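You operate a simulated robot arm through the tools that you are given. There is no shell and no other tool. Be economical: measure what you need, move in short steps, check, and stop when the job is done.

The job below is to be done with a simulated two-armed robot. You get a single attempt, and the scene is never put back.

## Task
Shut the mustard and pack it in the cool box with the pickles.
Fine: both stand upright; shut the lid; the box stays where it stands. Set down upright: mustard bottle, what you pick out.

Only the result counts: the job must be done as asked and must still hold three seconds after the hand-in. Knocking over, shifting, dropping, spilling or breaking anything else fails it. Lids that push on must go on centred and level and be pressed home; caps that screw on are set level and turned clockwise until they are tight.

## Robot
Two 7-joint arms with fingered hands on one trunk, on a base that drives. Base frame: it is fixed to the floor where the robot stands at the start and does not move with it; the origin is under the middle of the robot, x ahead of it, y to its left, z up; the surface under the hand at the start is at about z = 910. Readings come in mm, degrees, newtons and seconds.
The left shoulder is at the start at [70, 142, 1339], the right one opposite. With the tool pointing down near the work surface each hand reaches from about 100 to 760 mm from the robot's upright axis, wherever it stands, measured 20 degrees to its own side. Places, roughly: cool box lid [600, 400, 1200]; mustard nozzle [500, 100, 1100]; sp cool [500, 400, 900]. Payload 3.6 kg a hand.
The tool frame of a hand sits at the grasp point between the pads (the TCP): z along the fingers, y along the line on which they close. The tips reach 25 mm beyond it. The gripper opens to 88 mm. The gripper's body begins 29 mm behind the TCP. The gripper is a hand of 5 fingers: y runs from the thumb to the fingers, the wrist lies at [-13, -97, -162] in the tool frame, and closing takes about 1.5 s.
Orientation is that of the tool frame in the base frame, as a unit quaternion [x, y, z, w]. With the fingers straight down and the wrist toward the robot, the tool's x, y and z point along [0, 1, 0], [1, 0, 0] and [0, 0, -1] of the base frame.

## Interface
- The arms move only by the tool send_rows. It takes "left_commands", "right_commands" or both (then of equal length, played together; a hand with none holds still); each is a list of rows, each an object of numbers (a shift or turn left out is 0, a gripper value left out holds the last): "tx", "ty", "tz": the shift along the tool's x, y, z in units of 30 mm (1.0 is 30 mm); "rx", "ry", "rz": the turn, a rotation vector about the tool's x, y, z in units of 8 degrees (1.0 is 8 degrees). In form: [{"tx": .., "ty": .., "tz": .., "rx": .., "ry": .., "rz": ..}, ...]. A call has 1 to 10 rows; each row shifts and turns the commanded pose from where the row before left it, along the tool's axes as they then stand. "left_claw" and "right_claw" are, for a hand that has rows, the opening in per cent of the stroke, from 0 (shut) to 100 (fully open), set as the call begins (left out, the last holds). A call with a number of a shift or a turn outside -1 to 1 is refused whole. Rows are played at 5 a second. More than 50 mm and 8.6 degrees between two rows, or a gripper value outside its range, and nothing of the call is played. Where a pose cannot be reached the arm comes as near as it can. A force on the tool above 40 N (or 10 N above the force at the start of the call, whichever is more), or a blocked arm, ends the call early, and 0.2 s more pass. The fingers move at their own pace (about 72 mm/s each) and stop on an object; they squeeze with about 23 N. The grip force told is the motor's: it shows also when the fingers shut on nothing. Time passes only in rows, and 0.2 s behind the last, so rows that do not move let the fingers close. It gives the time, the measured TCP pose, the force on the tool (base axes), the opening and the grip force at its end, in the units of the frame above (readings bear some noise), with the torque about the TCP (base axes, N m) and any sound that the robot's microphone picked up.
- Cameras (640 x 400 px; columns grow to the right, rows downward): "scene" is now at [138.1, 20.2, 1569.2]; the picture's right is [0.23, -0.97, 0.00], its down [-0.52, -0.12, -0.84] and it looks along [0.82, 0.19, -0.54] (base axes); focal length 214 px, centre (320, 200). "left" rides on the left gripper at [-59, -79, -105] in its tool frame; the picture's right is [-0.73, -0.32, 0.61], its down [0.62, -0.68, 0.38] and it looks along [0.29, 0.66, 0.70] (tool axes); focal length 234 px, centre (320, 200). "right" rides on the right gripper at [59, -79, -105] in its tool frame; the picture's right is [-0.73, 0.32, -0.61], its down [-0.62, -0.68, 0.38] and it looks along [-0.29, 0.66, 0.70] (tool axes); focal length 234 px, centre (320, 200). There is no depth. A picture from a camera that has moved, and an enlarged one, comes with that camera's place and axes in the base frame and with its lens.
- camera(camera): a new picture of that camera. No time passes.
- slide_trunk(by): slides the trunk up (or, below 0, down) by that many mm; the arms and the scene camera ride with it, the base frame stays. It gives what a move gives, with no picture.
- drive_base(legs): drives the robot by 1 to 6 legs, each [ahead, left, turn to the left] in mm, mm and degrees, along the robot's own axes; the way and the turn of a leg run together, so that a leg with both is an arc; at most 1500 mm and 180 degrees a leg. The arms and the cameras ride along, it lands a little off, and it stops where it bumps. It gives what a move gives.
- set_fingers(index, middle, ring, little, thumb_bend, thumb_turn, hand): sets how far each is bent, from 0 (flat) to 100 (curled in); at 30 the hand is open as for a grip, at 70 the pads meet at the TCP. One left out holds its place. A second passes; each finger stops where it meets its share of the squeeze, and holds until it gets a number again. A gripper value or a shape takes the hand back. It gives what a move gives, with no picture; readings hold the bend of each and the force on index, middle, ring, little, thumb and palm. thumb_turn goes from beside the hand (0) to across from the fingers (100), as for a grip.
- set_grasp(shape, hand): the hand has 5 fingers and takes this shape, open, in about a second: jaw (thumb against the fingers, like two jaws); tri (thumb and two fingers); tip (a fingertip pinch); poke (one finger out to press); point (the index stretched); flat (the hand flat); cup (the hand cupped); fist (a fist). The gripper value then closes the fingers along that shape, each until it touches; the sizes above hold for jaw. It gives what a move gives, with no picture.
- pan_tilt(pan, tilt): turns the head with the scene camera to pan (to the left, within 86 degrees either way) and tilt (down, from -29 to 69), counted from straight ahead of the robot. It gives what a move gives.
- zoom(camera, box): a new picture of the part [left, top, right, bottom] of that camera's present view, enlarged. No time passes.
- finish_job(): hands the job in; it is judged then, once.

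Work in short steps. Places have to be worked out from the pictures, the camera data and where the tool is seen: move nearer, look again, correct. Check each grasp and each placing, and mend what went wrong. You have 120 turns and 108 pictures in all, those below and enlarged ones among them. Open the grippers and draw the arms clear of the work before you hand the job in, unless the task says otherwise; then end with one line.

The tools are called after "Call:" as a command line: name --argument value ..., lists and objects as JSON in quotes. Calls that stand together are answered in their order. send_rows: Moves the arms, as the interface text tells. Its arguments: {"type":"object","properties":{"left_commands":{"type":"array","items":{"type":"object","properties":{"tx":{"type":"number"},"ty":{"type":"number"},"tz":{"type":"number"},"rx":{"type":"number"},"ry":{"type":"number"},"rz":{"type":"number"}}}},"left_claw":{"type":"number"},"right_commands":{"type":"array","items":{"type":"object","properties":{"tx":{"type":"number"},"ty":{"type":"number"},"tz":{"type":"number"},"rx":{"type":"number"},"ry":{"type":"number"},"rz":{"type":"number"}}}},"right_claw":{"type":"number"}},"required":[]} The other tools are called the same way: slide_trunk (by) slides the trunk up or down; set_grasp (shape, hand) gives the hand a shape; set_fingers (index, middle, ring, little, thumb_bend, thumb_turn, hand) moves the fingers one by one; drive_base (legs) drives the base; pan_tilt (pan, tilt) turns the head that bears the scene camera; camera (camera) takes a picture; zoom (camera, box) takes an enlarged picture of a part of a camera's view; finish_job () hands the job in.

At the start:

```text
t: 0.0
left_eef_pos: [400.9, 396.4, 1490.4]
left_tcp_rot: [0.707, 0.707, 0.001, 0.001]
left_force: [-0.1, 0.2, 0.4]
left_wrist_torque: [0.03, -0.03, 0.03]
left_grip_width: 87.6
left_gripper_force: 0.0
left_shape: jaw
left_bend: [30.0, 30.0, 30.0, 30.0, 30.0, 98.0]
left_finger forces: [0.0, 0.0, 0.0, 0.1, 0.0, 0.1]
right_eef_pos: [484.5, -10.0, 1428.5]
right_tcp_rot: [0.707, 0.707, 0.0, 0.0]
right_force: [-0.5, -0.1, 0.2]
right_wrist_torque: [0.0, 0.0, 0.0]
right_grip_width: 87.7
right_gripper_force: 0.1
right_shape: jaw
right_bend: [30.0, 30.0, 30.0, 30.0, 30.0, 98.0]
right_finger forces: [0.1, 0.0, 0.0, 0.0, 0.0, 0.0]
trunk travel left (down, up): [-875.0, 65.0]
robot x, y, heading: [-0.6, -1.0, 0.2]
head pan, tilt: [13.3, 32.5]
```

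scene: 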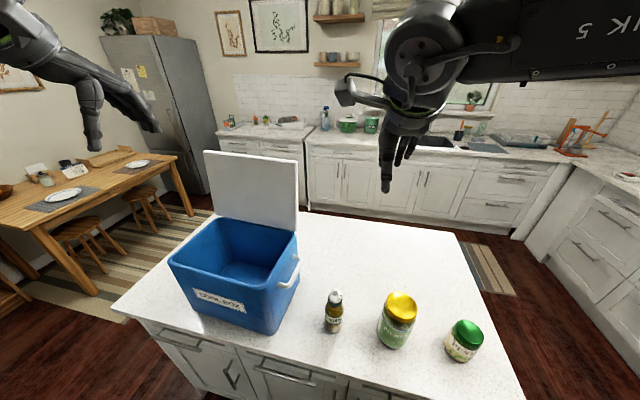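
right: 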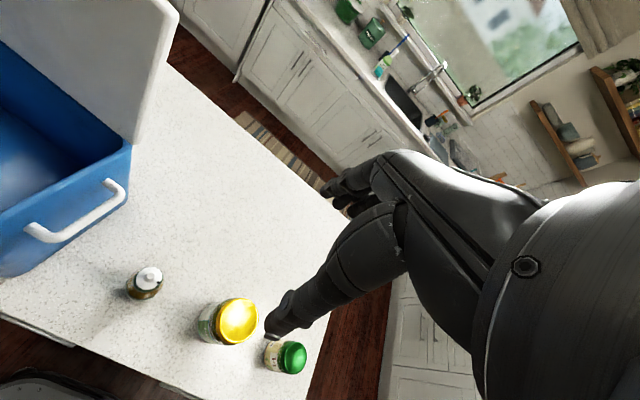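
left: 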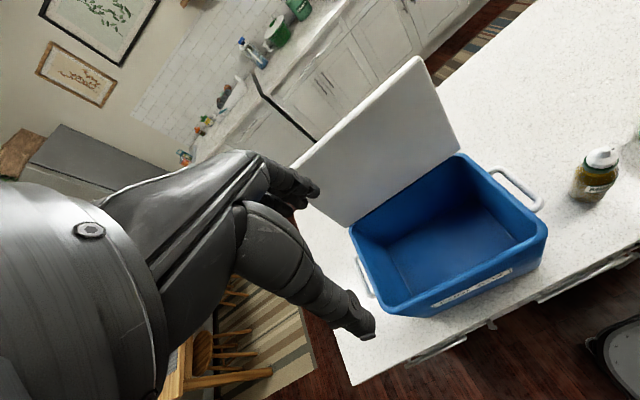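

I see a blue cool box with open lid, a mustard bottle and two jars (yellow lid, green lid). I zoom in to read the labels and the nozzle.

Call:
zoom --camera "scene" --box '[300, 270, 500, 390]'

Call:
zoom --camera "scene" --box '[300, 280, 370, 340]'

Call:
zoom --camera "scene" --box '[140, 140, 340, 340]'

```text
3.20 times, centred on (400, 330) of scene
camera zoom: at [138.1, 20.2, 1569.2], right [0.23, -0.97, 0.0], down [-0.52, -0.12, -0.84], along [0.82, 0.19, -0.54], focal length 686 px, centre (64, -216)
```

zoom: 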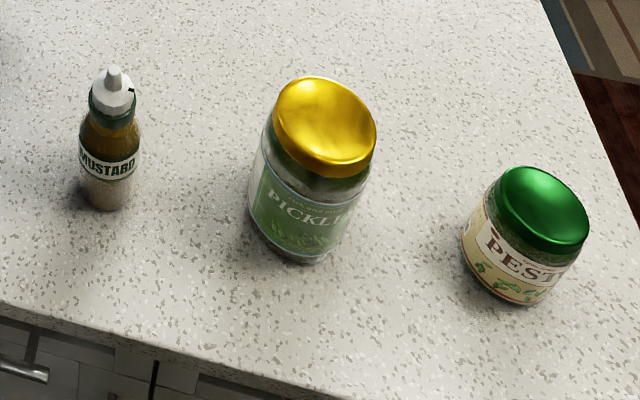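

```text
6.67 times, centred on (335, 310) of scene
camera zoom: at [138.1, 20.2, 1569.2], right [0.23, -0.97, 0.0], down [-0.52, -0.12, -0.84], along [0.82, 0.19, -0.54], focal length 1430 px, centre (220, -533)
```

zoom: 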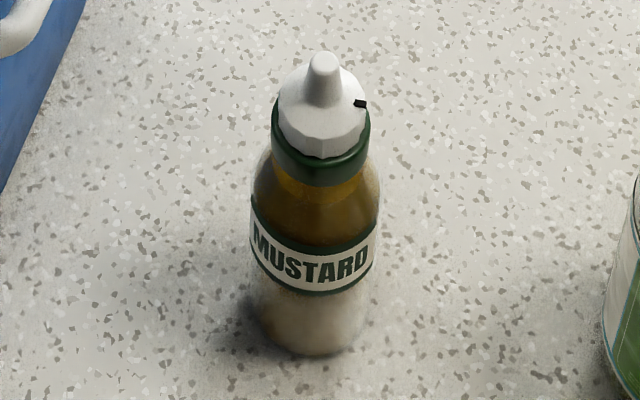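

```text
2.00 times, centred on (240, 240) of scene
camera zoom: at [138.1, 20.2, 1569.2], right [0.23, -0.97, 0.0], down [-0.52, -0.12, -0.84], along [0.82, 0.19, -0.54], focal length 429 px, centre (480, 120)
```

zoom: 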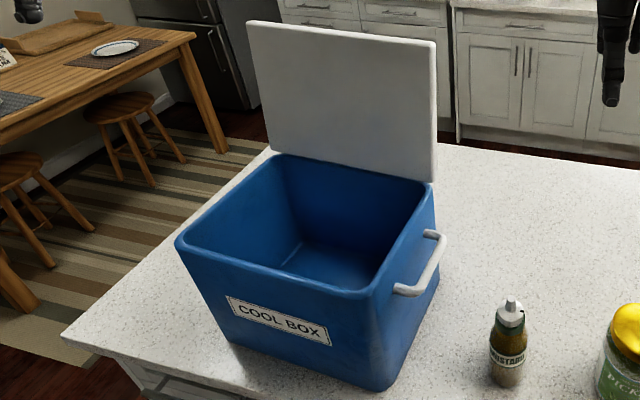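

The mustard stands at about (488, 60), with its nozzle at z≈1065. The pickles are at about (490, -108) with a yellow lid, and the green jar is pesto, a distractor. I move the right hand so its camera sees the nozzle up close.

Call:
send_rows --right_commands '[{"tx": 0.36, "ty": -0.43, "tz": 0.95}, {"tx": 0.36, "ty": -0.43, "tz": 0.95}, {"tx": 0.36, "ty": -0.43, "tz": 0.95}, {"tx": 0.36, "ty": -0.43, "tz": 0.95}, {"tx": 0.36, "ty": -0.43, "tz": 0.95}, {"tx": 0.36, "ty": -0.43, "tz": 0.95}, {"tx": 0.36, "ty": -0.43, "tz": 0.95}, {"tx": 0.36, "ty": -0.43, "tz": 0.95}, {"tx": 0.36, "ty": -0.43, "tz": 0.95}]'

Call:
camera --camera "right"

Call:
camera --camera "scene"

```text
t: 2.0
left_eef_pos: [400.4, 397.1, 1488.9]
left_tcp_rot: [0.707, 0.708, 0.0, 0.001]
left_force: [0.4, -0.5, 0.5]
left_wrist_torque: [-0.01, -0.04, 0.0]
left_grip_width: 87.6
left_gripper_force: 0.1
left_shape: jaw
left_bend: [30.0, 30.0, 30.0, 30.0, 30.0, 98.0]
left_finger forces: [0.1, 0.0, 0.0, 0.1, 0.1, 0.0]
right_eef_pos: [366.4, 86.0, 1171.7]
right_tcp_rot: [0.706, 0.708, 0.0, 0.0]
right_force: [0.3, 0.0, 0.4]
right_wrist_torque: [-0.02, 0.02, -0.02]
right_grip_width: 87.8
right_gripper_force: 0.1
right_shape: jaw
right_bend: [30.0, 30.0, 30.0, 30.0, 30.0, 98.0]
right_finger forces: [0.0, 0.0, 0.0, 0.1, 0.1, 0.0]
trunk travel left (down, up): [-875.0, 65.0]
robot x, y, heading: [-2.7, -1.8, -0.3]
head pan, tilt: [13.3, 32.5]
```

```text
101 pictures are left
camera right: at [288.5, 144.1, 1277.4], right [0.32, -0.73, 0.61], down [-0.68, -0.62, -0.38], along [0.66, -0.29, -0.7], focal length 234 px, centre (320, 200)
```

right: 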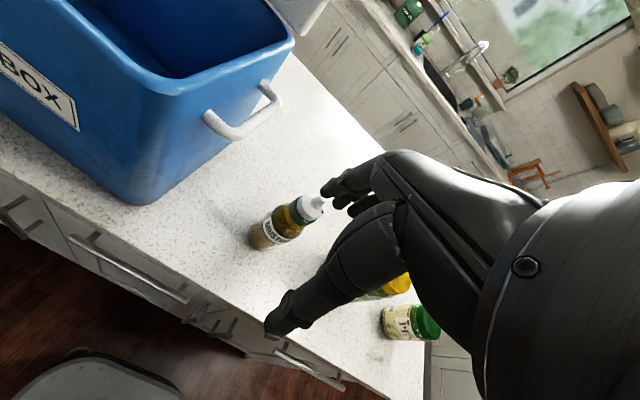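

```text
100 pictures are left
camera scene: at [138.1, 21.7, 1569.2], right [0.23, -0.97, 0.0], down [-0.52, -0.12, -0.84], along [0.82, 0.19, -0.54], focal length 214 px, centre (320, 200)
```

scene: 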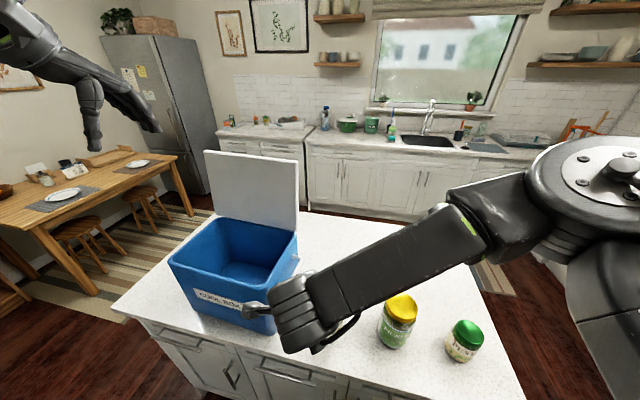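

The bottle is visible near the fingers. I zoom in on the nozzle.

Call:
zoom --camera "right" --box '[240, 180, 340, 250]'

```text
5.71 times, centred on (290, 215) of right
camera zoom: at [288.5, 144.1, 1277.4], right [0.32, -0.73, 0.61], down [-0.68, -0.62, -0.38], along [0.66, -0.29, -0.7], focal length 1338 px, centre (491, 114)
```

zoom: 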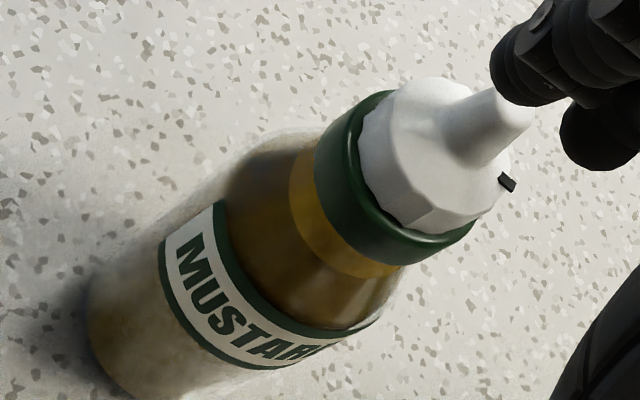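

The nozzle tip triangulates to (478, 59, 1084). It is a screw-type faceted cap on a green collar. I turn the right hand counter-clockwise for wind-up before gripping the cap from above, and check that the arm can do it.

Call:
send_rows --right_commands '[{"rz": -1}, {"rz": -1}, {"rz": -1}, {"rz": -1}, {"rz": -1}, {"rz": -1}, {"rz": -1}, {"rz": -1}, {"rz": -1}, {"rz": -1}]'

Call:
camera --camera "scene"

Call:
camera --camera "right"

```text
t: 4.2
left_eef_pos: [400.8, 396.5, 1490.2]
left_tcp_rot: [0.707, 0.708, 0.0, 0.001]
left_force: [-0.4, -0.6, -0.1]
left_wrist_torque: [-0.01, 0.01, -0.04]
left_grip_width: 87.4
left_gripper_force: 0.2
left_shape: jaw
left_bend: [30.0, 30.0, 30.0, 30.0, 30.0, 98.0]
left_finger forces: [0.1, 0.0, 0.0, 0.1, 0.0, 0.0]
right_eef_pos: [368.7, 86.8, 1172.0]
right_tcp_rot: [0.087, 0.996, 0.0, 0.0]
right_force: [0.9, 0.1, 1.0]
right_wrist_torque: [0.0, -0.02, 0.02]
right_grip_width: 87.6
right_gripper_force: 0.0
right_shape: jaw
right_bend: [30.0, 30.0, 30.0, 30.0, 30.0, 98.0]
right_finger forces: [0.1, 0.0, 0.0, 0.0, 0.1, 0.1]
trunk travel left (down, up): [-875.0, 65.0]
robot x, y, heading: [2.5, -0.8, -0.3]
head pan, tilt: [13.3, 32.5]
```

```text
98 pictures are left
camera scene: at [138.6, 19.9, 1569.1], right [0.23, -0.97, 0.0], down [-0.52, -0.12, -0.84], along [0.82, 0.19, -0.54], focal length 214 px, centre (320, 200)
```

scene: 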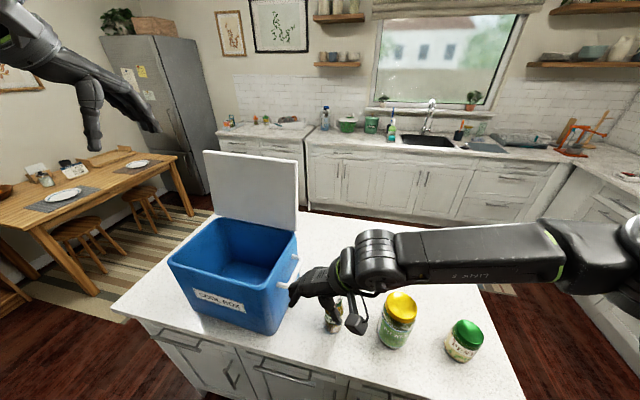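

```text
97 pictures are left
camera right: at [298.2, 17.1, 1278.1], right [0.77, 0.19, 0.61], down [0.5, -0.78, -0.38], along [0.4, 0.6, -0.7], focal length 234 px, centre (320, 200)
```

right: 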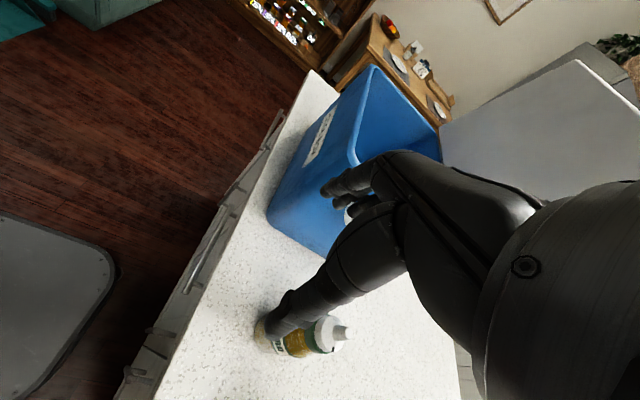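

The wind-up works. Now I move above the nozzle at z≈1130.

Call:
send_rows --right_commands '[{"tx": -0.94, "ty": -0.065}, {"tx": -0.94, "ty": -0.065}, {"tx": -0.94, "ty": -0.065}, {"tx": -0.94, "ty": -0.065}, {"tz": 0.7}, {"tz": 0.5}, {}]'

Call:
zoom --camera "right" --box '[240, 140, 480, 290]'

Call:
zoom --camera "scene" --box '[270, 230, 430, 330]'

```text
t: 5.8
left_eef_pos: [400.4, 397.3, 1489.7]
left_tcp_rot: [0.707, 0.708, 0.0, 0.0]
left_force: [0.4, 0.1, -0.2]
left_wrist_torque: [0.0, 0.01, 0.0]
left_grip_width: 87.8
left_gripper_force: 0.0
left_shape: jaw
left_bend: [30.0, 30.0, 30.0, 30.0, 30.0, 98.0]
left_finger forces: [0.0, 0.0, 0.1, 0.0, 0.0, 0.1]
right_eef_pos: [414.8, 73.8, 1136.2]
right_tcp_rot: [0.087, 0.996, 0.0, 0.0]
right_force: [-0.6, 0.6, 0.5]
right_wrist_torque: [0.0, 0.0, 0.02]
right_grip_width: 87.7
right_gripper_force: 0.1
right_shape: jaw
right_bend: [30.0, 30.0, 30.0, 30.0, 30.0, 98.0]
right_finger forces: [0.1, 0.0, 0.0, 0.0, 0.0, 0.1]
right hand out of reach, approached as far as the arm can: row 2, 3, 4
trunk travel left (down, up): [-875.0, 65.0]
robot x, y, heading: [0.1, 2.2, 0.1]
head pan, tilt: [13.3, 32.5]
```

```text
2.67 times, centred on (360, 215) of right
camera zoom: at [344.0, 6.1, 1243.2], right [0.77, 0.19, 0.61], down [0.5, -0.78, -0.38], along [0.4, 0.6, -0.7], focal length 624 px, centre (213, 160)
```

zoom: 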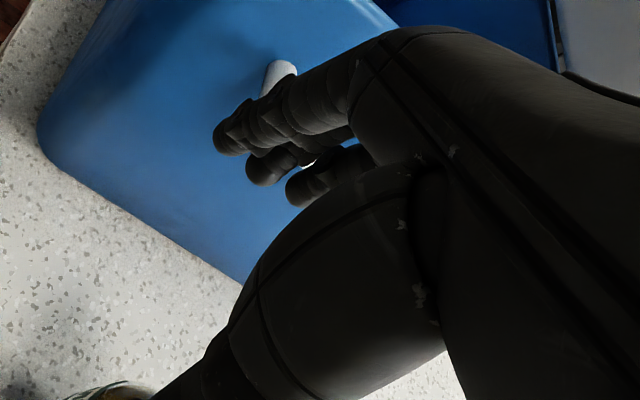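

```text
4.00 times, centred on (350, 280) of scene
camera zoom: at [137.7, 20.4, 1569.2], right [0.23, -0.97, 0.0], down [-0.52, -0.12, -0.84], along [0.82, 0.19, -0.54], focal length 858 px, centre (200, -120)
```

zoom: 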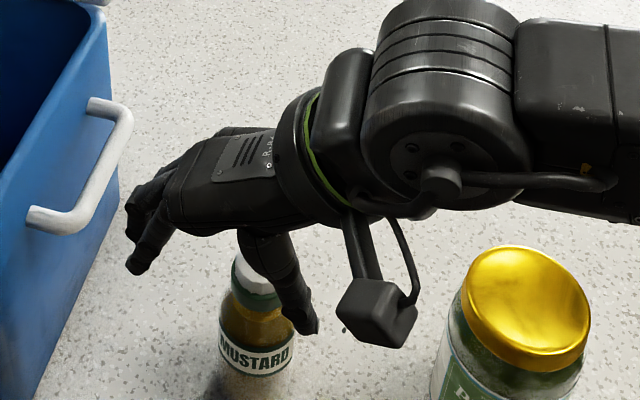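

The arm ran out of reach at that yaw, stopping at x=415. I lift the hand and drive the base left so the bottle lies more in front of the right shoulder.

Call:
send_rows --right_commands '[{"tz": -0.8}, {"tz": -0.8}, {"tz": -0.8}, {"tz": -0.8}]'

Call:
drive_base --legs '[[0, 170, 0]]'

Call:
camera --camera "scene"

```text
t: 6.8
left_eef_pos: [401.8, 395.6, 1489.3]
left_tcp_rot: [0.707, 0.708, 0.0, 0.0]
left_force: [0.5, -0.1, 0.1]
left_wrist_torque: [0.0, 0.01, 0.01]
left_grip_width: 87.6
left_gripper_force: 0.1
left_shape: jaw
left_bend: [30.0, 30.0, 30.0, 30.0, 30.0, 98.0]
left_finger forces: [0.1, 0.0, 0.1, 0.0, 0.0, 0.0]
right_eef_pos: [415.7, 74.5, 1197.3]
right_tcp_rot: [0.088, 0.996, 0.0, 0.0]
right_force: [-0.2, -0.1, 0.0]
right_wrist_torque: [-0.01, -0.02, 0.0]
right_grip_width: 87.8
right_gripper_force: 0.1
right_shape: jaw
right_bend: [30.0, 30.0, 30.0, 30.0, 30.0, 98.0]
right_finger forces: [0.1, 0.0, 0.0, 0.0, 0.0, 0.0]
right hand out of reach, approached as far as the arm can: row 3, 4
trunk travel left (down, up): [-875.0, 65.0]
robot x, y, heading: [1.9, -1.9, -0.3]
head pan, tilt: [13.3, 32.5]
```

```text
t: 8.2
left_eef_pos: [400.4, 559.0, 1491.0]
left_tcp_rot: [0.706, 0.708, 0.0, 0.001]
left_force: [0.4, 0.2, 1.2]
left_wrist_torque: [0.03, 0.01, 0.02]
left_grip_width: 87.4
left_gripper_force: 0.0
left_shape: jaw
left_bend: [30.0, 30.0, 30.0, 30.0, 30.0, 98.0]
left_finger forces: [0.0, 0.1, 0.0, 0.0, 0.0, 0.1]
right_eef_pos: [415.7, 238.1, 1197.5]
right_tcp_rot: [0.088, 0.996, 0.002, -0.001]
right_force: [0.8, -0.1, 0.1]
right_wrist_torque: [0.0, -0.01, -0.02]
right_grip_width: 87.6
right_gripper_force: 0.1
right_shape: jaw
right_bend: [30.0, 30.0, 30.0, 30.0, 30.0, 98.0]
right_finger forces: [0.1, 0.0, 0.1, 0.0, 0.0, 0.0]
trunk travel left (down, up): [-875.0, 65.0]
robot x, y, heading: [-0.9, 164.3, -0.1]
head pan, tilt: [13.3, 32.5]
```

```text
94 pictures are left
camera scene: at [138.0, 182.2, 1569.2], right [0.23, -0.97, 0.0], down [-0.52, -0.12, -0.84], along [0.82, 0.2, -0.54], focal length 214 px, centre (320, 200)
```

scene: 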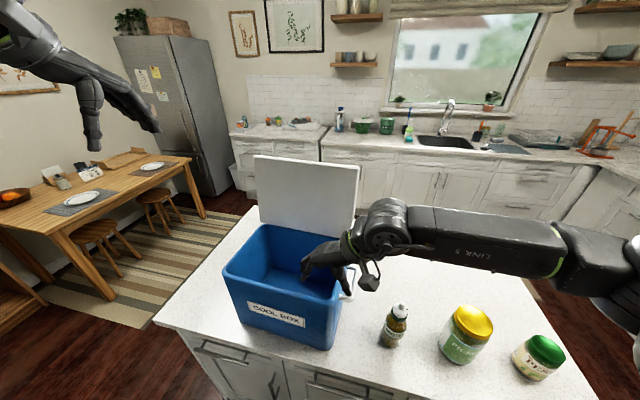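

The hand now sits just over the box corner without contact. I raise it and bring it over the mustard at (478, 59).

Call:
send_rows --right_commands '[{"tz": -0.5, "ty": -0.3}, {"tz": -0.3, "ty": -0.6}, {"tx": -0.3, "ty": -0.92}, {"tx": -0.5, "ty": -0.92}, {"tx": -0.5, "ty": -0.92}, {"tx": -0.5, "ty": -0.92}, {"tx": -0.6, "ty": -0.91}, {"tx": -0.66}, {}]'

Call:
camera --camera "scene"

```text
t: 10.2
left_eef_pos: [399.2, 563.9, 1489.1]
left_tcp_rot: [0.706, 0.709, 0.0, 0.0]
left_force: [-0.5, -0.2, 0.2]
left_wrist_torque: [-0.03, 0.01, 0.02]
left_grip_width: 87.6
left_gripper_force: 0.0
left_shape: jaw
left_bend: [30.0, 30.0, 30.0, 30.0, 30.0, 98.0]
left_finger forces: [0.1, 0.0, 0.0, 0.1, 0.0, 0.1]
right_eef_pos: [414.4, 238.3, 1205.5]
right_tcp_rot: [0.089, 0.996, 0.0, 0.001]
right_force: [0.1, 0.7, -0.5]
right_wrist_torque: [-0.02, -0.02, 0.01]
right_grip_width: 87.7
right_gripper_force: 0.1
right_shape: jaw
right_bend: [30.0, 30.0, 30.0, 30.0, 30.0, 98.0]
right_finger forces: [0.0, 0.0, 0.0, 0.1, 0.0, 0.0]
right hand out of reach, approached as far as the arm can: row 1, 2, 3, 4, 5, 6, 7, 8
trunk travel left (down, up): [-875.0, 65.0]
robot x, y, heading: [-0.2, 164.2, -0.2]
head pan, tilt: [13.3, 32.5]
```

```text
93 pictures are left
camera scene: at [138.0, 186.6, 1569.2], right [0.23, -0.97, 0.0], down [-0.52, -0.12, -0.84], along [0.82, 0.2, -0.54], focal length 214 px, centre (320, 200)
```

scene: 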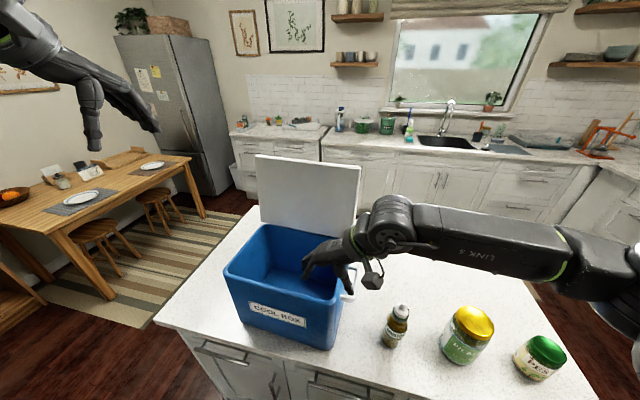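

The arm is stuck at a joint limit at this yaw. I unwind the yaw by 40° in place and see whether the arm frees.

Call:
send_rows --right_commands '[{"rz": 1}, {"rz": 1}, {"rz": 1}, {"rz": 1}, {"rz": 1}]'

```text
t: 11.4
left_eef_pos: [399.6, 563.8, 1488.8]
left_tcp_rot: [0.706, 0.708, 0.001, 0.001]
left_force: [0.1, -0.1, 0.0]
left_wrist_torque: [0.02, 0.01, 0.01]
left_grip_width: 87.6
left_gripper_force: 0.0
left_shape: jaw
left_bend: [30.0, 30.0, 30.0, 30.0, 30.0, 98.0]
left_finger forces: [0.1, 0.1, 0.0, 0.0, 0.0, 0.1]
right_eef_pos: [415.3, 238.7, 1205.3]
right_tcp_rot: [0.424, 0.906, 0.0, 0.001]
right_force: [-0.4, 0.0, 0.9]
right_wrist_torque: [0.03, 0.01, -0.04]
right_grip_width: 87.7
right_gripper_force: 0.0
right_shape: jaw
right_bend: [30.0, 30.0, 30.0, 30.0, 30.0, 98.0]
right_finger forces: [0.0, 0.0, 0.1, 0.0, 0.0, 0.1]
trunk travel left (down, up): [-875.0, 65.0]
robot x, y, heading: [-0.5, 170.1, 0.1]
head pan, tilt: [13.3, 32.5]
```

Freed. At 40° yaw I now move over the mustard.

Call:
send_rows --right_commands '[{"tx": -0.845, "ty": -0.32}, {"tx": -0.845, "ty": -0.32}, {"tx": -0.845, "ty": -0.32}, {"tx": -0.845, "ty": -0.32}, {"tx": -0.845, "ty": -0.32}, {"tx": -0.845, "ty": -0.32}, {"tx": -0.845, "ty": -0.32}, {}]'

Call:
camera --camera "scene"

```text
t: 13.2
left_eef_pos: [400.7, 563.6, 1490.2]
left_tcp_rot: [0.706, 0.708, 0.002, 0.001]
left_force: [0.7, 0.5, 0.3]
left_wrist_torque: [0.01, -0.04, 0.04]
left_grip_width: 87.6
left_gripper_force: 0.1
left_shape: jaw
left_bend: [30.0, 30.0, 30.0, 30.0, 30.0, 98.0]
left_finger forces: [0.0, 0.0, 0.0, 0.0, 0.1, 0.1]
right_eef_pos: [476.7, 58.8, 1208.4]
right_tcp_rot: [0.424, 0.906, 0.0, 0.0]
right_force: [-0.1, 0.6, 0.2]
right_wrist_torque: [0.01, 0.03, 0.01]
right_grip_width: 88.0
right_gripper_force: 0.1
right_shape: jaw
right_bend: [30.0, 30.0, 30.0, 30.0, 30.0, 98.0]
right_finger forces: [0.0, 0.1, 0.0, 0.1, 0.0, 0.0]
trunk travel left (down, up): [-875.0, 65.0]
robot x, y, heading: [-0.5, 167.1, -0.1]
head pan, tilt: [13.3, 32.5]
```

```text
92 pictures are left
camera scene: at [138.0, 186.7, 1569.2], right [0.23, -0.97, 0.0], down [-0.52, -0.12, -0.84], along [0.82, 0.2, -0.54], focal length 214 px, centre (320, 200)
```

scene: 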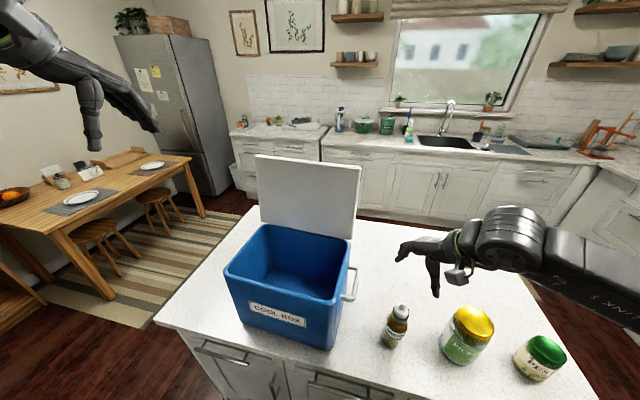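

The hand is over the bottle. I zoom in to refine the nozzle's position from this new viewpoint.

Call:
zoom --camera "scene" --box '[360, 290, 440, 350]'

Call:
camera --camera "right"

```text
6.67 times, centred on (400, 320) of scene
camera zoom: at [138.0, 186.7, 1569.2], right [0.23, -0.97, 0.0], down [-0.52, -0.12, -0.84], along [0.82, 0.2, -0.54], focal length 1430 px, centre (-213, -600)
```

zoom: 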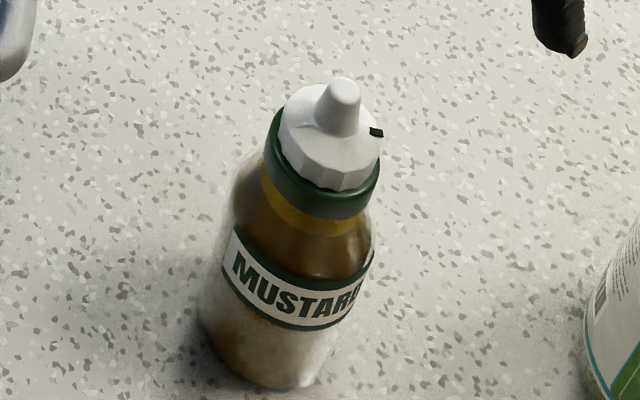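

```text
90 pictures are left
camera right: at [378.4, 50.9, 1313.6], right [0.71, -0.35, 0.61], down [-0.12, -0.92, -0.38], along [0.69, 0.2, -0.7], focal length 234 px, centre (320, 200)
```

right: 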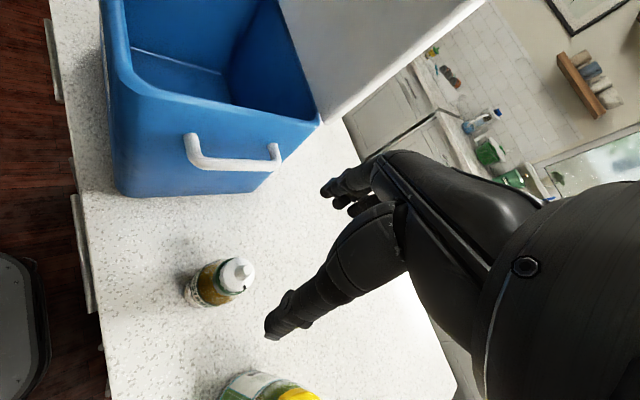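

The nozzle now computes to about (479, 64). I descend to z≈1130 with that correction and look again.

Call:
send_rows --right_commands '[{"tx": 0.07, "ty": 0.17, "tz": 0.6}, {"tz": 0.7}, {"tz": 0.7}, {"tz": 0.6}, {}]'

Call:
camera --camera "right"

Call:
zoom --camera "scene" --box '[360, 260, 460, 350]'

```text
t: 14.4
left_eef_pos: [400.2, 563.4, 1489.8]
left_tcp_rot: [0.705, 0.709, 0.001, 0.0]
left_force: [-0.2, 0.3, 1.2]
left_wrist_torque: [0.02, -0.01, 0.03]
left_grip_width: 87.5
left_gripper_force: 0.2
left_shape: jaw
left_bend: [30.0, 30.0, 30.0, 30.0, 30.0, 98.0]
left_finger forces: [0.1, 0.0, 0.1, 0.0, 0.0, 0.1]
right_eef_pos: [475.9, 64.1, 1127.5]
right_tcp_rot: [0.424, 0.906, -0.001, 0.0]
right_force: [-0.3, -0.7, 0.2]
right_wrist_torque: [0.02, 0.01, 0.01]
right_grip_width: 87.4
right_gripper_force: 0.0
right_shape: jaw
right_bend: [30.0, 30.0, 30.0, 30.0, 30.0, 98.0]
right_finger forces: [0.0, 0.1, 0.0, 0.0, 0.0, 0.1]
trunk travel left (down, up): [-875.0, 65.0]
robot x, y, heading: [2.4, 167.0, 0.1]
head pan, tilt: [13.3, 32.5]
```

```text
89 pictures are left
camera right: at [379.7, 55.9, 1234.7], right [0.71, -0.35, 0.61], down [-0.12, -0.92, -0.38], along [0.69, 0.2, -0.7], focal length 234 px, centre (320, 200)
```

right: 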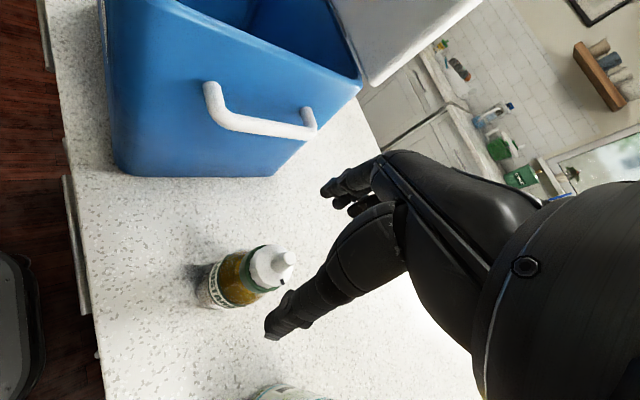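

```text
4.44 times, centred on (410, 305) of scene
camera zoom: at [137.9, 186.5, 1569.2], right [0.23, -0.97, 0.0], down [-0.52, -0.12, -0.84], along [0.82, 0.2, -0.54], focal length 953 px, centre (-80, -267)
```

zoom: 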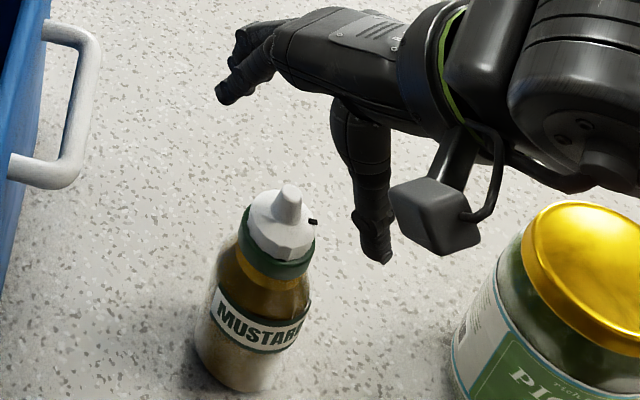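

The projection shows the nozzle within about 2 mm of the tool axis. I descend so the pads bracket the white cap, with the tips just above the green collar.

Call:
send_rows --right_commands '[{"tz": 0.6}, {"tz": 0.6}, {"tz": 0.4}, {}]'

Call:
zoom --camera "right" --box '[220, 150, 420, 350]'

Call:
zoom --camera "scene" --box '[360, 260, 460, 350]'

```text
t: 15.4
left_eef_pos: [400.2, 564.1, 1489.2]
left_tcp_rot: [0.706, 0.708, 0.001, 0.001]
left_force: [-1.0, 0.8, -0.3]
left_wrist_torque: [-0.01, 0.01, -0.02]
left_grip_width: 87.5
left_gripper_force: 0.1
left_shape: jaw
left_bend: [30.0, 30.0, 30.0, 30.0, 30.0, 98.0]
left_finger forces: [0.1, 0.0, 0.1, 0.1, 0.0, 0.0]
right_eef_pos: [479.9, 64.2, 1080.2]
right_tcp_rot: [0.423, 0.906, 0.0, 0.0]
right_force: [0.3, 0.3, 0.6]
right_wrist_torque: [0.0, 0.0, 0.01]
right_grip_width: 87.9
right_gripper_force: 0.1
right_shape: jaw
right_bend: [30.0, 30.0, 30.0, 30.0, 30.0, 98.0]
right_finger forces: [0.0, 0.1, 0.0, 0.0, 0.1, 0.1]
trunk travel left (down, up): [-875.0, 65.0]
robot x, y, heading: [-0.6, 166.3, -0.1]
head pan, tilt: [13.3, 32.5]
```

```text
2.00 times, centred on (320, 250) of right
camera zoom: at [381.0, 57.4, 1186.5], right [0.71, -0.35, 0.61], down [-0.12, -0.92, -0.38], along [0.69, 0.2, -0.7], focal length 468 px, centre (320, 100)
```

zoom: 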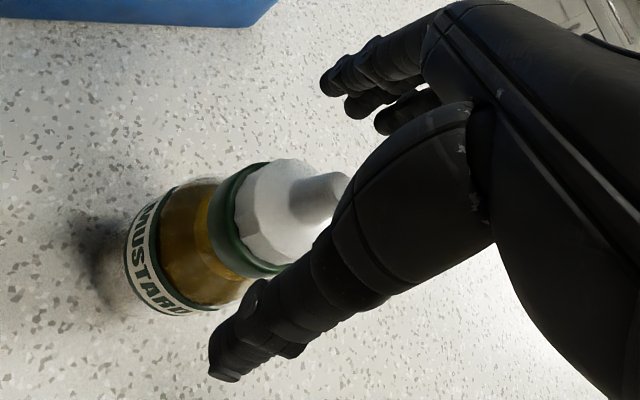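

```text
4.44 times, centred on (410, 305) of scene
camera zoom: at [138.0, 186.5, 1569.2], right [0.23, -0.97, 0.0], down [-0.52, -0.12, -0.84], along [0.82, 0.2, -0.54], focal length 953 px, centre (-80, -267)
```

zoom: 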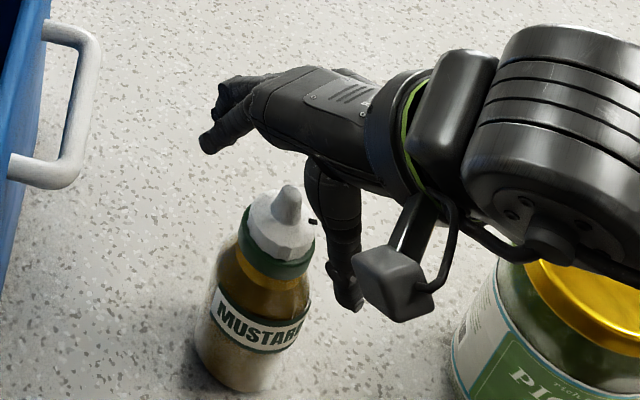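

The thumb and fingers bracket the cap. I close partway first, check the view, then close on it.

Call:
send_rows --right_commands '[{}, {}, {}, {}, {}]' --right_claw 52

Call:
zoom --camera "right" --box '[220, 150, 420, 350]'

Call:
zoom --camera "scene" --box '[360, 260, 460, 350]'

```text
t: 16.6
left_eef_pos: [400.4, 563.9, 1489.6]
left_tcp_rot: [0.705, 0.709, 0.0, 0.0]
left_force: [-0.2, -0.6, 0.3]
left_wrist_torque: [-0.03, 0.0, -0.01]
left_grip_width: 87.8
left_gripper_force: 0.1
left_shape: jaw
left_bend: [30.0, 30.0, 30.0, 30.0, 30.0, 98.0]
left_finger forces: [0.0, 0.0, 0.0, 0.1, 0.0, 0.0]
right_eef_pos: [478.3, 63.8, 1080.6]
right_tcp_rot: [0.423, 0.906, 0.0, 0.0]
right_force: [0.2, 0.1, 0.4]
right_wrist_torque: [0.01, 0.0, 0.01]
right_grip_width: 46.4
right_gripper_force: 0.0
right_shape: jaw
right_bend: [74.0, 43.0, 40.0, 42.0, 68.0, 100.0]
right_finger forces: [0.0, 0.1, 0.0, 0.0, 0.0, 0.0]
trunk travel left (down, up): [-875.0, 65.0]
robot x, y, heading: [-1.1, 165.7, -0.1]
head pan, tilt: [13.3, 32.5]
```

```text
2.00 times, centred on (320, 250) of right
camera zoom: at [381.0, 57.4, 1186.7], right [0.71, -0.35, 0.61], down [-0.12, -0.92, -0.38], along [0.69, 0.2, -0.7], focal length 468 px, centre (320, 100)
```

zoom: 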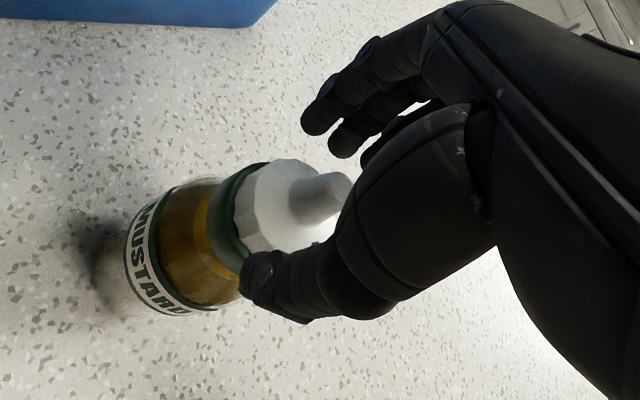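

```text
4.44 times, centred on (410, 305) of scene
camera zoom: at [138.0, 186.5, 1569.2], right [0.23, -0.97, 0.0], down [-0.52, -0.12, -0.84], along [0.82, 0.2, -0.54], focal length 953 px, centre (-80, -267)
```

zoom: 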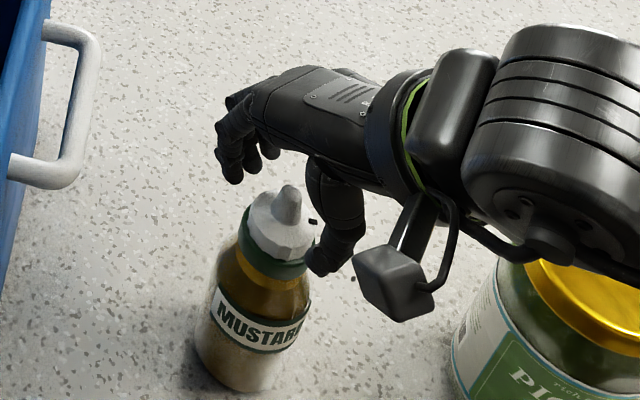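

The thumb tip seems to be level with the collar, so I raise about 8 mm and then close on the cap.

Call:
send_rows --right_commands '[{"tz": -0.27}, {}]'

Call:
send_rows --right_commands '[{}, {}, {}, {}, {}, {}]' --right_claw 25

Call:
zoom --camera "right" --box '[220, 150, 420, 350]'

Call:
zoom --camera "scene" --box '[360, 260, 460, 350]'

```text
t: 17.2
left_eef_pos: [399.5, 563.8, 1489.6]
left_tcp_rot: [0.706, 0.708, 0.001, 0.0]
left_force: [-0.7, -0.9, -0.4]
left_wrist_torque: [0.0, -0.01, 0.0]
left_grip_width: 87.5
left_gripper_force: 0.1
left_shape: jaw
left_bend: [30.0, 30.0, 30.0, 30.0, 30.0, 98.0]
left_finger forces: [0.1, 0.0, 0.0, 0.0, 0.0, 0.0]
right_eef_pos: [478.9, 64.7, 1089.2]
right_tcp_rot: [0.423, 0.906, 0.0, 0.0]
right_force: [0.4, -0.4, 0.1]
right_wrist_torque: [0.01, -0.03, -0.02]
right_grip_width: 46.2
right_gripper_force: 0.0
right_shape: jaw
right_bend: [74.0, 43.0, 40.0, 42.0, 68.0, 100.0]
right_finger forces: [0.0, 0.0, 0.1, 0.0, 0.0, 0.1]
trunk travel left (down, up): [-875.0, 65.0]
robot x, y, heading: [-0.5, 161.5, 0.0]
head pan, tilt: [13.3, 32.5]
```

```text
t: 18.6
left_eef_pos: [400.1, 563.2, 1488.8]
left_tcp_rot: [0.705, 0.709, 0.0, 0.001]
left_force: [0.0, -0.1, -0.2]
left_wrist_torque: [-0.02, -0.02, -0.03]
left_grip_width: 87.8
left_gripper_force: 0.0
left_shape: jaw
left_bend: [30.0, 30.0, 30.0, 30.0, 30.0, 98.0]
left_finger forces: [0.1, 0.0, 0.1, 0.1, 0.0, 0.1]
right_eef_pos: [478.5, 64.1, 1088.6]
right_tcp_rot: [0.423, 0.906, 0.001, 0.0]
right_force: [0.0, -0.1, -0.7]
right_wrist_torque: [0.0, -0.03, -0.01]
right_grip_width: 22.4
right_gripper_force: 0.1
right_shape: jaw
right_bend: [74.0, 56.0, 54.0, 50.0, 74.0, 100.0]
right_finger forces: [0.0, 0.0, 0.0, 0.0, 0.0, 0.0]
trunk travel left (down, up): [-875.0, 65.0]
robot x, y, heading: [2.5, 169.3, -0.1]
head pan, tilt: [13.3, 32.5]
```

```text
2.00 times, centred on (320, 250) of right
camera zoom: at [380.8, 57.6, 1195.0], right [0.71, -0.35, 0.61], down [-0.12, -0.92, -0.38], along [0.69, 0.2, -0.7], focal length 468 px, centre (320, 100)
```

zoom: 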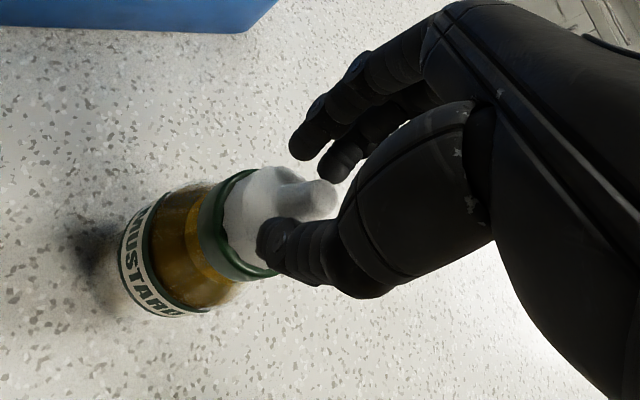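

```text
4.44 times, centred on (410, 305) of scene
camera zoom: at [138.0, 186.5, 1569.2], right [0.23, -0.97, 0.0], down [-0.52, -0.12, -0.84], along [0.82, 0.2, -0.54], focal length 953 px, centre (-80, -267)
```

zoom: 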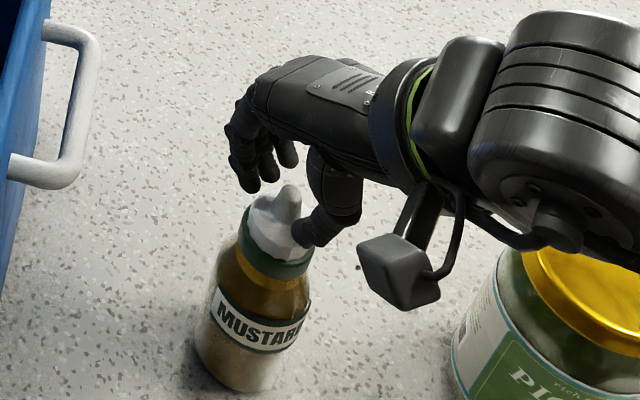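

The fingers closed to 22 mm without contact, above the skirt. I open, go lower (TCP≈1075) and close again.

Call:
send_rows --right_commands '[{}, {}, {}, {}]' --right_claw 60

Call:
send_rows --right_commands '[{"tz": 0.45}, {}]'

Call:
send_rows --right_commands '[{}, {}, {}, {}, {}, {}, {}]' --right_claw 20

Call:
zoom --camera "right" --box '[220, 150, 420, 350]'

Call:
zoom --camera "scene" --box '[360, 260, 460, 350]'

```text
t: 19.6
left_eef_pos: [400.0, 563.2, 1489.4]
left_tcp_rot: [0.706, 0.709, 0.0, 0.001]
left_force: [-0.4, -0.2, -0.6]
left_wrist_torque: [-0.01, -0.05, -0.02]
left_grip_width: 87.4
left_gripper_force: 0.3
left_shape: jaw
left_bend: [30.0, 30.0, 30.0, 30.0, 30.0, 98.0]
left_finger forces: [0.1, 0.0, 0.0, 0.1, 0.0, 0.0]
right_eef_pos: [478.8, 64.3, 1088.6]
right_tcp_rot: [0.424, 0.906, 0.0, 0.0]
right_force: [0.8, 0.4, -0.2]
right_wrist_torque: [-0.01, 0.02, 0.0]
right_grip_width: 52.2
right_gripper_force: 0.0
right_shape: jaw
right_bend: [29.0, 41.0, 37.0, 43.0, 65.0, 100.0]
right_finger forces: [0.0, 0.0, 0.0, 0.1, 0.0, 0.0]
trunk travel left (down, up): [-875.0, 65.0]
robot x, y, heading: [0.1, 166.5, 0.2]
head pan, tilt: [13.3, 32.5]
```

```text
t: 20.2
left_eef_pos: [400.1, 563.4, 1489.6]
left_tcp_rot: [0.706, 0.708, 0.001, 0.001]
left_force: [0.8, -0.7, 0.4]
left_wrist_torque: [0.0, 0.0, 0.01]
left_grip_width: 87.6
left_gripper_force: 0.0
left_shape: jaw
left_bend: [30.0, 30.0, 30.0, 30.0, 30.0, 98.0]
left_finger forces: [0.0, 0.1, 0.0, 0.0, 0.0, 0.1]
right_eef_pos: [478.4, 64.3, 1076.2]
right_tcp_rot: [0.424, 0.906, 0.001, 0.0]
right_force: [-0.1, -0.9, 0.6]
right_wrist_torque: [0.01, 0.01, 0.01]
right_grip_width: 52.3
right_gripper_force: 0.0
right_shape: jaw
right_bend: [29.0, 41.0, 37.0, 43.0, 65.0, 100.0]
right_finger forces: [0.0, 0.1, 0.1, 0.0, 0.0, 0.1]
trunk travel left (down, up): [-875.0, 65.0]
robot x, y, heading: [-0.9, 164.9, 0.1]
head pan, tilt: [13.3, 32.5]
```

```text
t: 21.9
left_eef_pos: [399.5, 563.0, 1489.6]
left_tcp_rot: [0.706, 0.708, 0.001, 0.0]
left_force: [0.4, 0.3, 0.1]
left_wrist_torque: [0.03, 0.01, 0.0]
left_grip_width: 87.3
left_gripper_force: 0.1
left_shape: jaw
left_bend: [30.0, 30.0, 30.0, 30.0, 30.0, 98.0]
left_finger forces: [0.1, 0.1, 0.0, 0.0, 0.0, 0.0]
right_eef_pos: [477.9, 64.1, 1075.0]
right_tcp_rot: [0.424, 0.906, -0.001, -0.001]
right_force: [-0.8, -0.5, -0.3]
right_wrist_torque: [0.01, 0.0, -0.01]
right_grip_width: 25.5
right_gripper_force: 23.0
right_shape: jaw
right_bend: [74.0, 53.0, 60.0, 58.0, 74.0, 100.0]
right_finger forces: [11.6, 7.7, 0.1, 0.0, 19.6, 0.0]
trunk travel left (down, up): [-875.0, 65.0]
robot x, y, heading: [2.3, 171.4, 0.4]
head pan, tilt: [13.3, 32.5]
```

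```text
2.00 times, centred on (320, 250) of right
camera zoom: at [380.6, 57.5, 1182.0], right [0.71, -0.35, 0.61], down [-0.12, -0.92, -0.38], along [0.69, 0.2, -0.7], focal length 468 px, centre (320, 100)
```

zoom: 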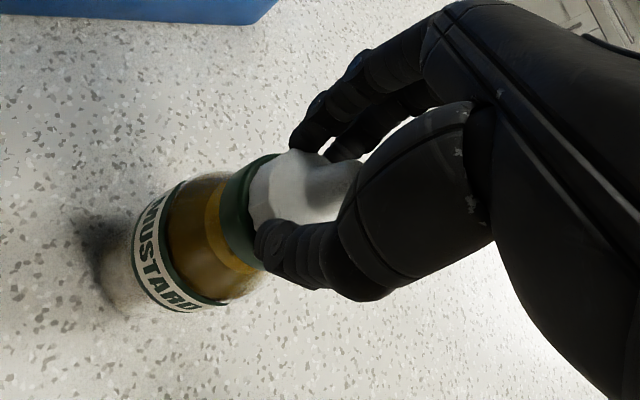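

```text
4.44 times, centred on (410, 305) of scene
camera zoom: at [137.8, 186.4, 1569.2], right [0.23, -0.97, 0.0], down [-0.52, -0.12, -0.84], along [0.82, 0.2, -0.54], focal length 953 px, centre (-80, -267)
```

zoom: 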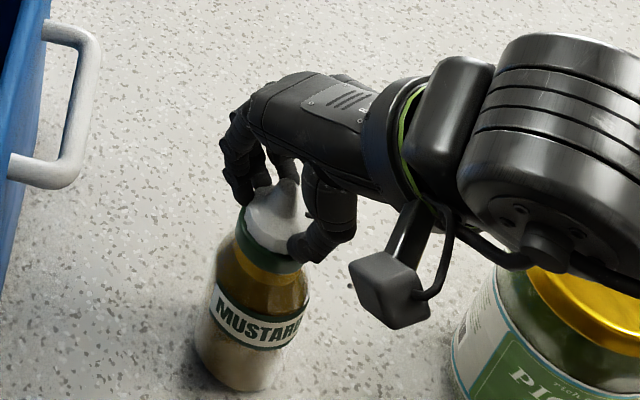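

The cap is gripped by index and middle against the thumb at 23 N. I turn clockwise 24° and watch the torque and whether the label turns along.

Call:
send_rows --right_commands '[{"rz": 0.75}, {"rz": 0.75}, {"rz": 0.75}, {"rz": 0.75}]'

Call:
zoom --camera "scene" --box '[360, 260, 460, 350]'

```text
t: 22.9
left_eef_pos: [400.5, 563.4, 1489.5]
left_tcp_rot: [0.706, 0.709, 0.001, 0.001]
left_force: [-1.0, 0.0, 0.0]
left_wrist_torque: [0.0, -0.02, -0.01]
left_grip_width: 87.7
left_gripper_force: 0.0
left_shape: jaw
left_bend: [30.0, 30.0, 30.0, 30.0, 30.0, 98.0]
left_finger forces: [0.0, 0.1, 0.0, 0.0, 0.0, 0.1]
right_eef_pos: [480.7, 65.0, 1075.9]
right_tcp_rot: [0.603, 0.797, 0.002, 0.0]
right_force: [-1.2, 0.4, 2.9]
right_wrist_torque: [0.01, -0.03, 0.01]
right_grip_width: 25.7
right_gripper_force: 23.4
right_shape: jaw
right_bend: [74.0, 53.0, 60.0, 58.0, 74.0, 100.0]
right_finger forces: [11.6, 8.0, 0.1, 0.0, 20.0, 0.1]
trunk travel left (down, up): [-875.0, 65.0]
robot x, y, heading: [-1.5, 165.9, 0.3]
head pan, tilt: [13.3, 32.5]
```

```text
4.44 times, centred on (410, 305) of scene
camera zoom: at [137.6, 187.0, 1569.2], right [0.23, -0.97, 0.0], down [-0.52, -0.12, -0.84], along [0.82, 0.2, -0.54], focal length 953 px, centre (-80, -267)
```

zoom: 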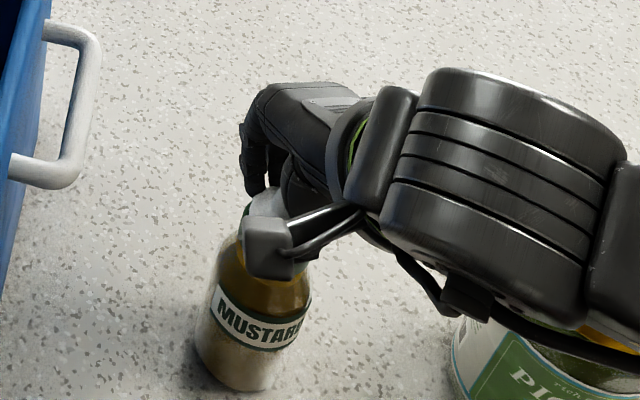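

The label stayed put, so the cap is turning. I continue clockwise by 40°.

Call:
send_rows --right_commands '[{"rz": 0.8}, {"rz": 0.8}, {"rz": 0.8}, {"rz": 0.8}, {"rz": 0.8}, {"rz": 0.8}]'

Call:
camera --camera "right"

Call:
zoom --camera "scene" --box '[360, 260, 460, 350]'

```text
t: 24.2
left_eef_pos: [400.4, 564.8, 1487.6]
left_tcp_rot: [0.706, 0.709, 0.0, 0.002]
left_force: [0.3, -0.2, -0.4]
left_wrist_torque: [-0.01, 0.02, -0.01]
left_grip_width: 87.4
left_gripper_force: 0.1
left_shape: jaw
left_bend: [30.0, 30.0, 30.0, 30.0, 30.0, 98.0]
left_finger forces: [0.0, 0.0, 0.0, 0.0, 0.1, 0.1]
right_eef_pos: [478.0, 64.3, 1075.5]
right_tcp_rot: [0.832, 0.555, 0.0, 0.001]
right_force: [1.7, 0.5, 4.4]
right_wrist_torque: [-0.01, -0.13, -0.01]
right_grip_width: 25.8
right_gripper_force: 22.6
right_shape: jaw
right_bend: [74.0, 53.0, 60.0, 58.0, 74.0, 100.0]
right_finger forces: [12.8, 8.3, 0.1, 0.0, 19.8, 0.0]
trunk travel left (down, up): [-875.0, 65.0]
robot x, y, heading: [-0.9, 170.9, -0.0]
head pan, tilt: [13.3, 32.5]
```

```text
78 pictures are left
camera right: at [429.7, 147.6, 1181.1], right [0.02, -0.79, 0.61], down [-0.87, -0.31, -0.38], along [0.5, -0.52, -0.69], focal length 234 px, centre (320, 200)
```

right: 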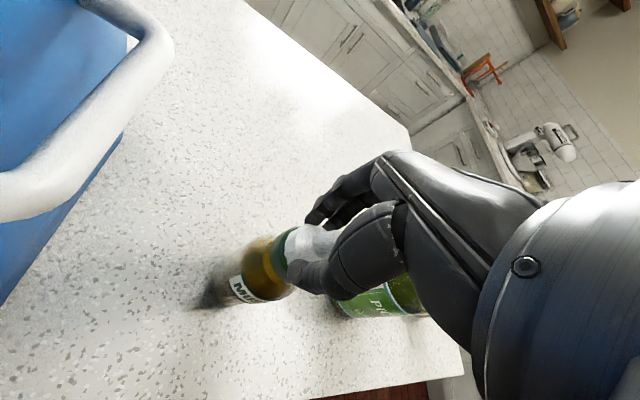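

```text
4.44 times, centred on (410, 305) of scene
camera zoom: at [137.8, 188.0, 1569.2], right [0.23, -0.97, 0.0], down [-0.52, -0.13, -0.84], along [0.82, 0.19, -0.54], focal length 953 px, centre (-80, -267)
```

zoom: 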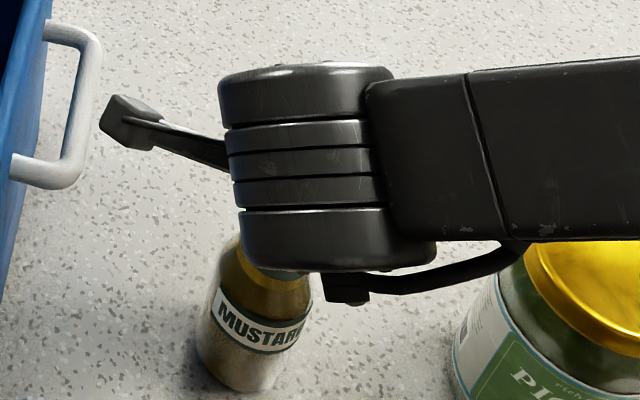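

Still turning freely after about 62°. I continue clockwise.

Call:
send_rows --right_commands '[{"rz": 0.8}, {"rz": 0.8}, {"rz": 0.8}, {"rz": 0.8}, {"rz": 0.8}]'

Call:
camera --camera "scene"

```text
t: 25.4
left_eef_pos: [399.6, 563.9, 1488.6]
left_tcp_rot: [0.706, 0.708, 0.0, 0.001]
left_force: [-0.4, 0.2, 0.6]
left_wrist_torque: [0.0, 0.0, -0.01]
left_grip_width: 87.7
left_gripper_force: 0.1
left_shape: jaw
left_bend: [30.0, 30.0, 30.0, 30.0, 30.0, 98.0]
left_finger forces: [0.1, 0.0, 0.1, 0.0, 0.0, 0.0]
right_eef_pos: [477.9, 64.1, 1075.2]
right_tcp_rot: [0.953, 0.304, 0.001, 0.001]
right_force: [1.6, -2.1, 10.9]
right_wrist_torque: [-0.18, -0.17, 0.07]
right_grip_width: 26.0
right_gripper_force: 23.1
right_shape: jaw
right_bend: [74.0, 52.0, 62.0, 58.0, 75.0, 100.0]
right_finger forces: [13.7, 9.2, 1.6, 0.1, 20.5, 0.0]
trunk travel left (down, up): [-875.0, 65.0]
robot x, y, heading: [2.1, 166.0, 0.2]
head pan, tilt: [13.3, 32.5]
```

```text
76 pictures are left
camera scene: at [137.2, 187.2, 1569.3], right [0.23, -0.97, 0.0], down [-0.52, -0.12, -0.84], along [0.82, 0.2, -0.54], focal length 214 px, centre (320, 200)
```

scene: 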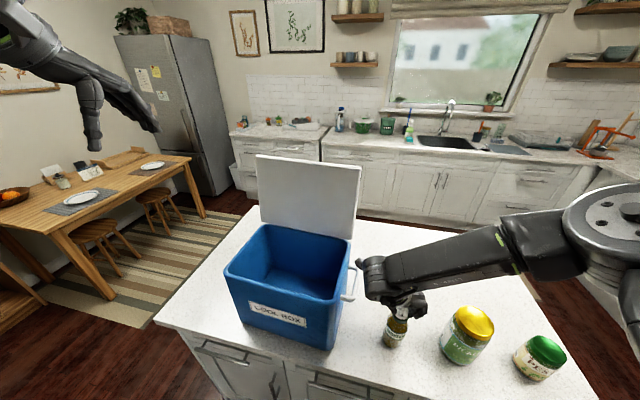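

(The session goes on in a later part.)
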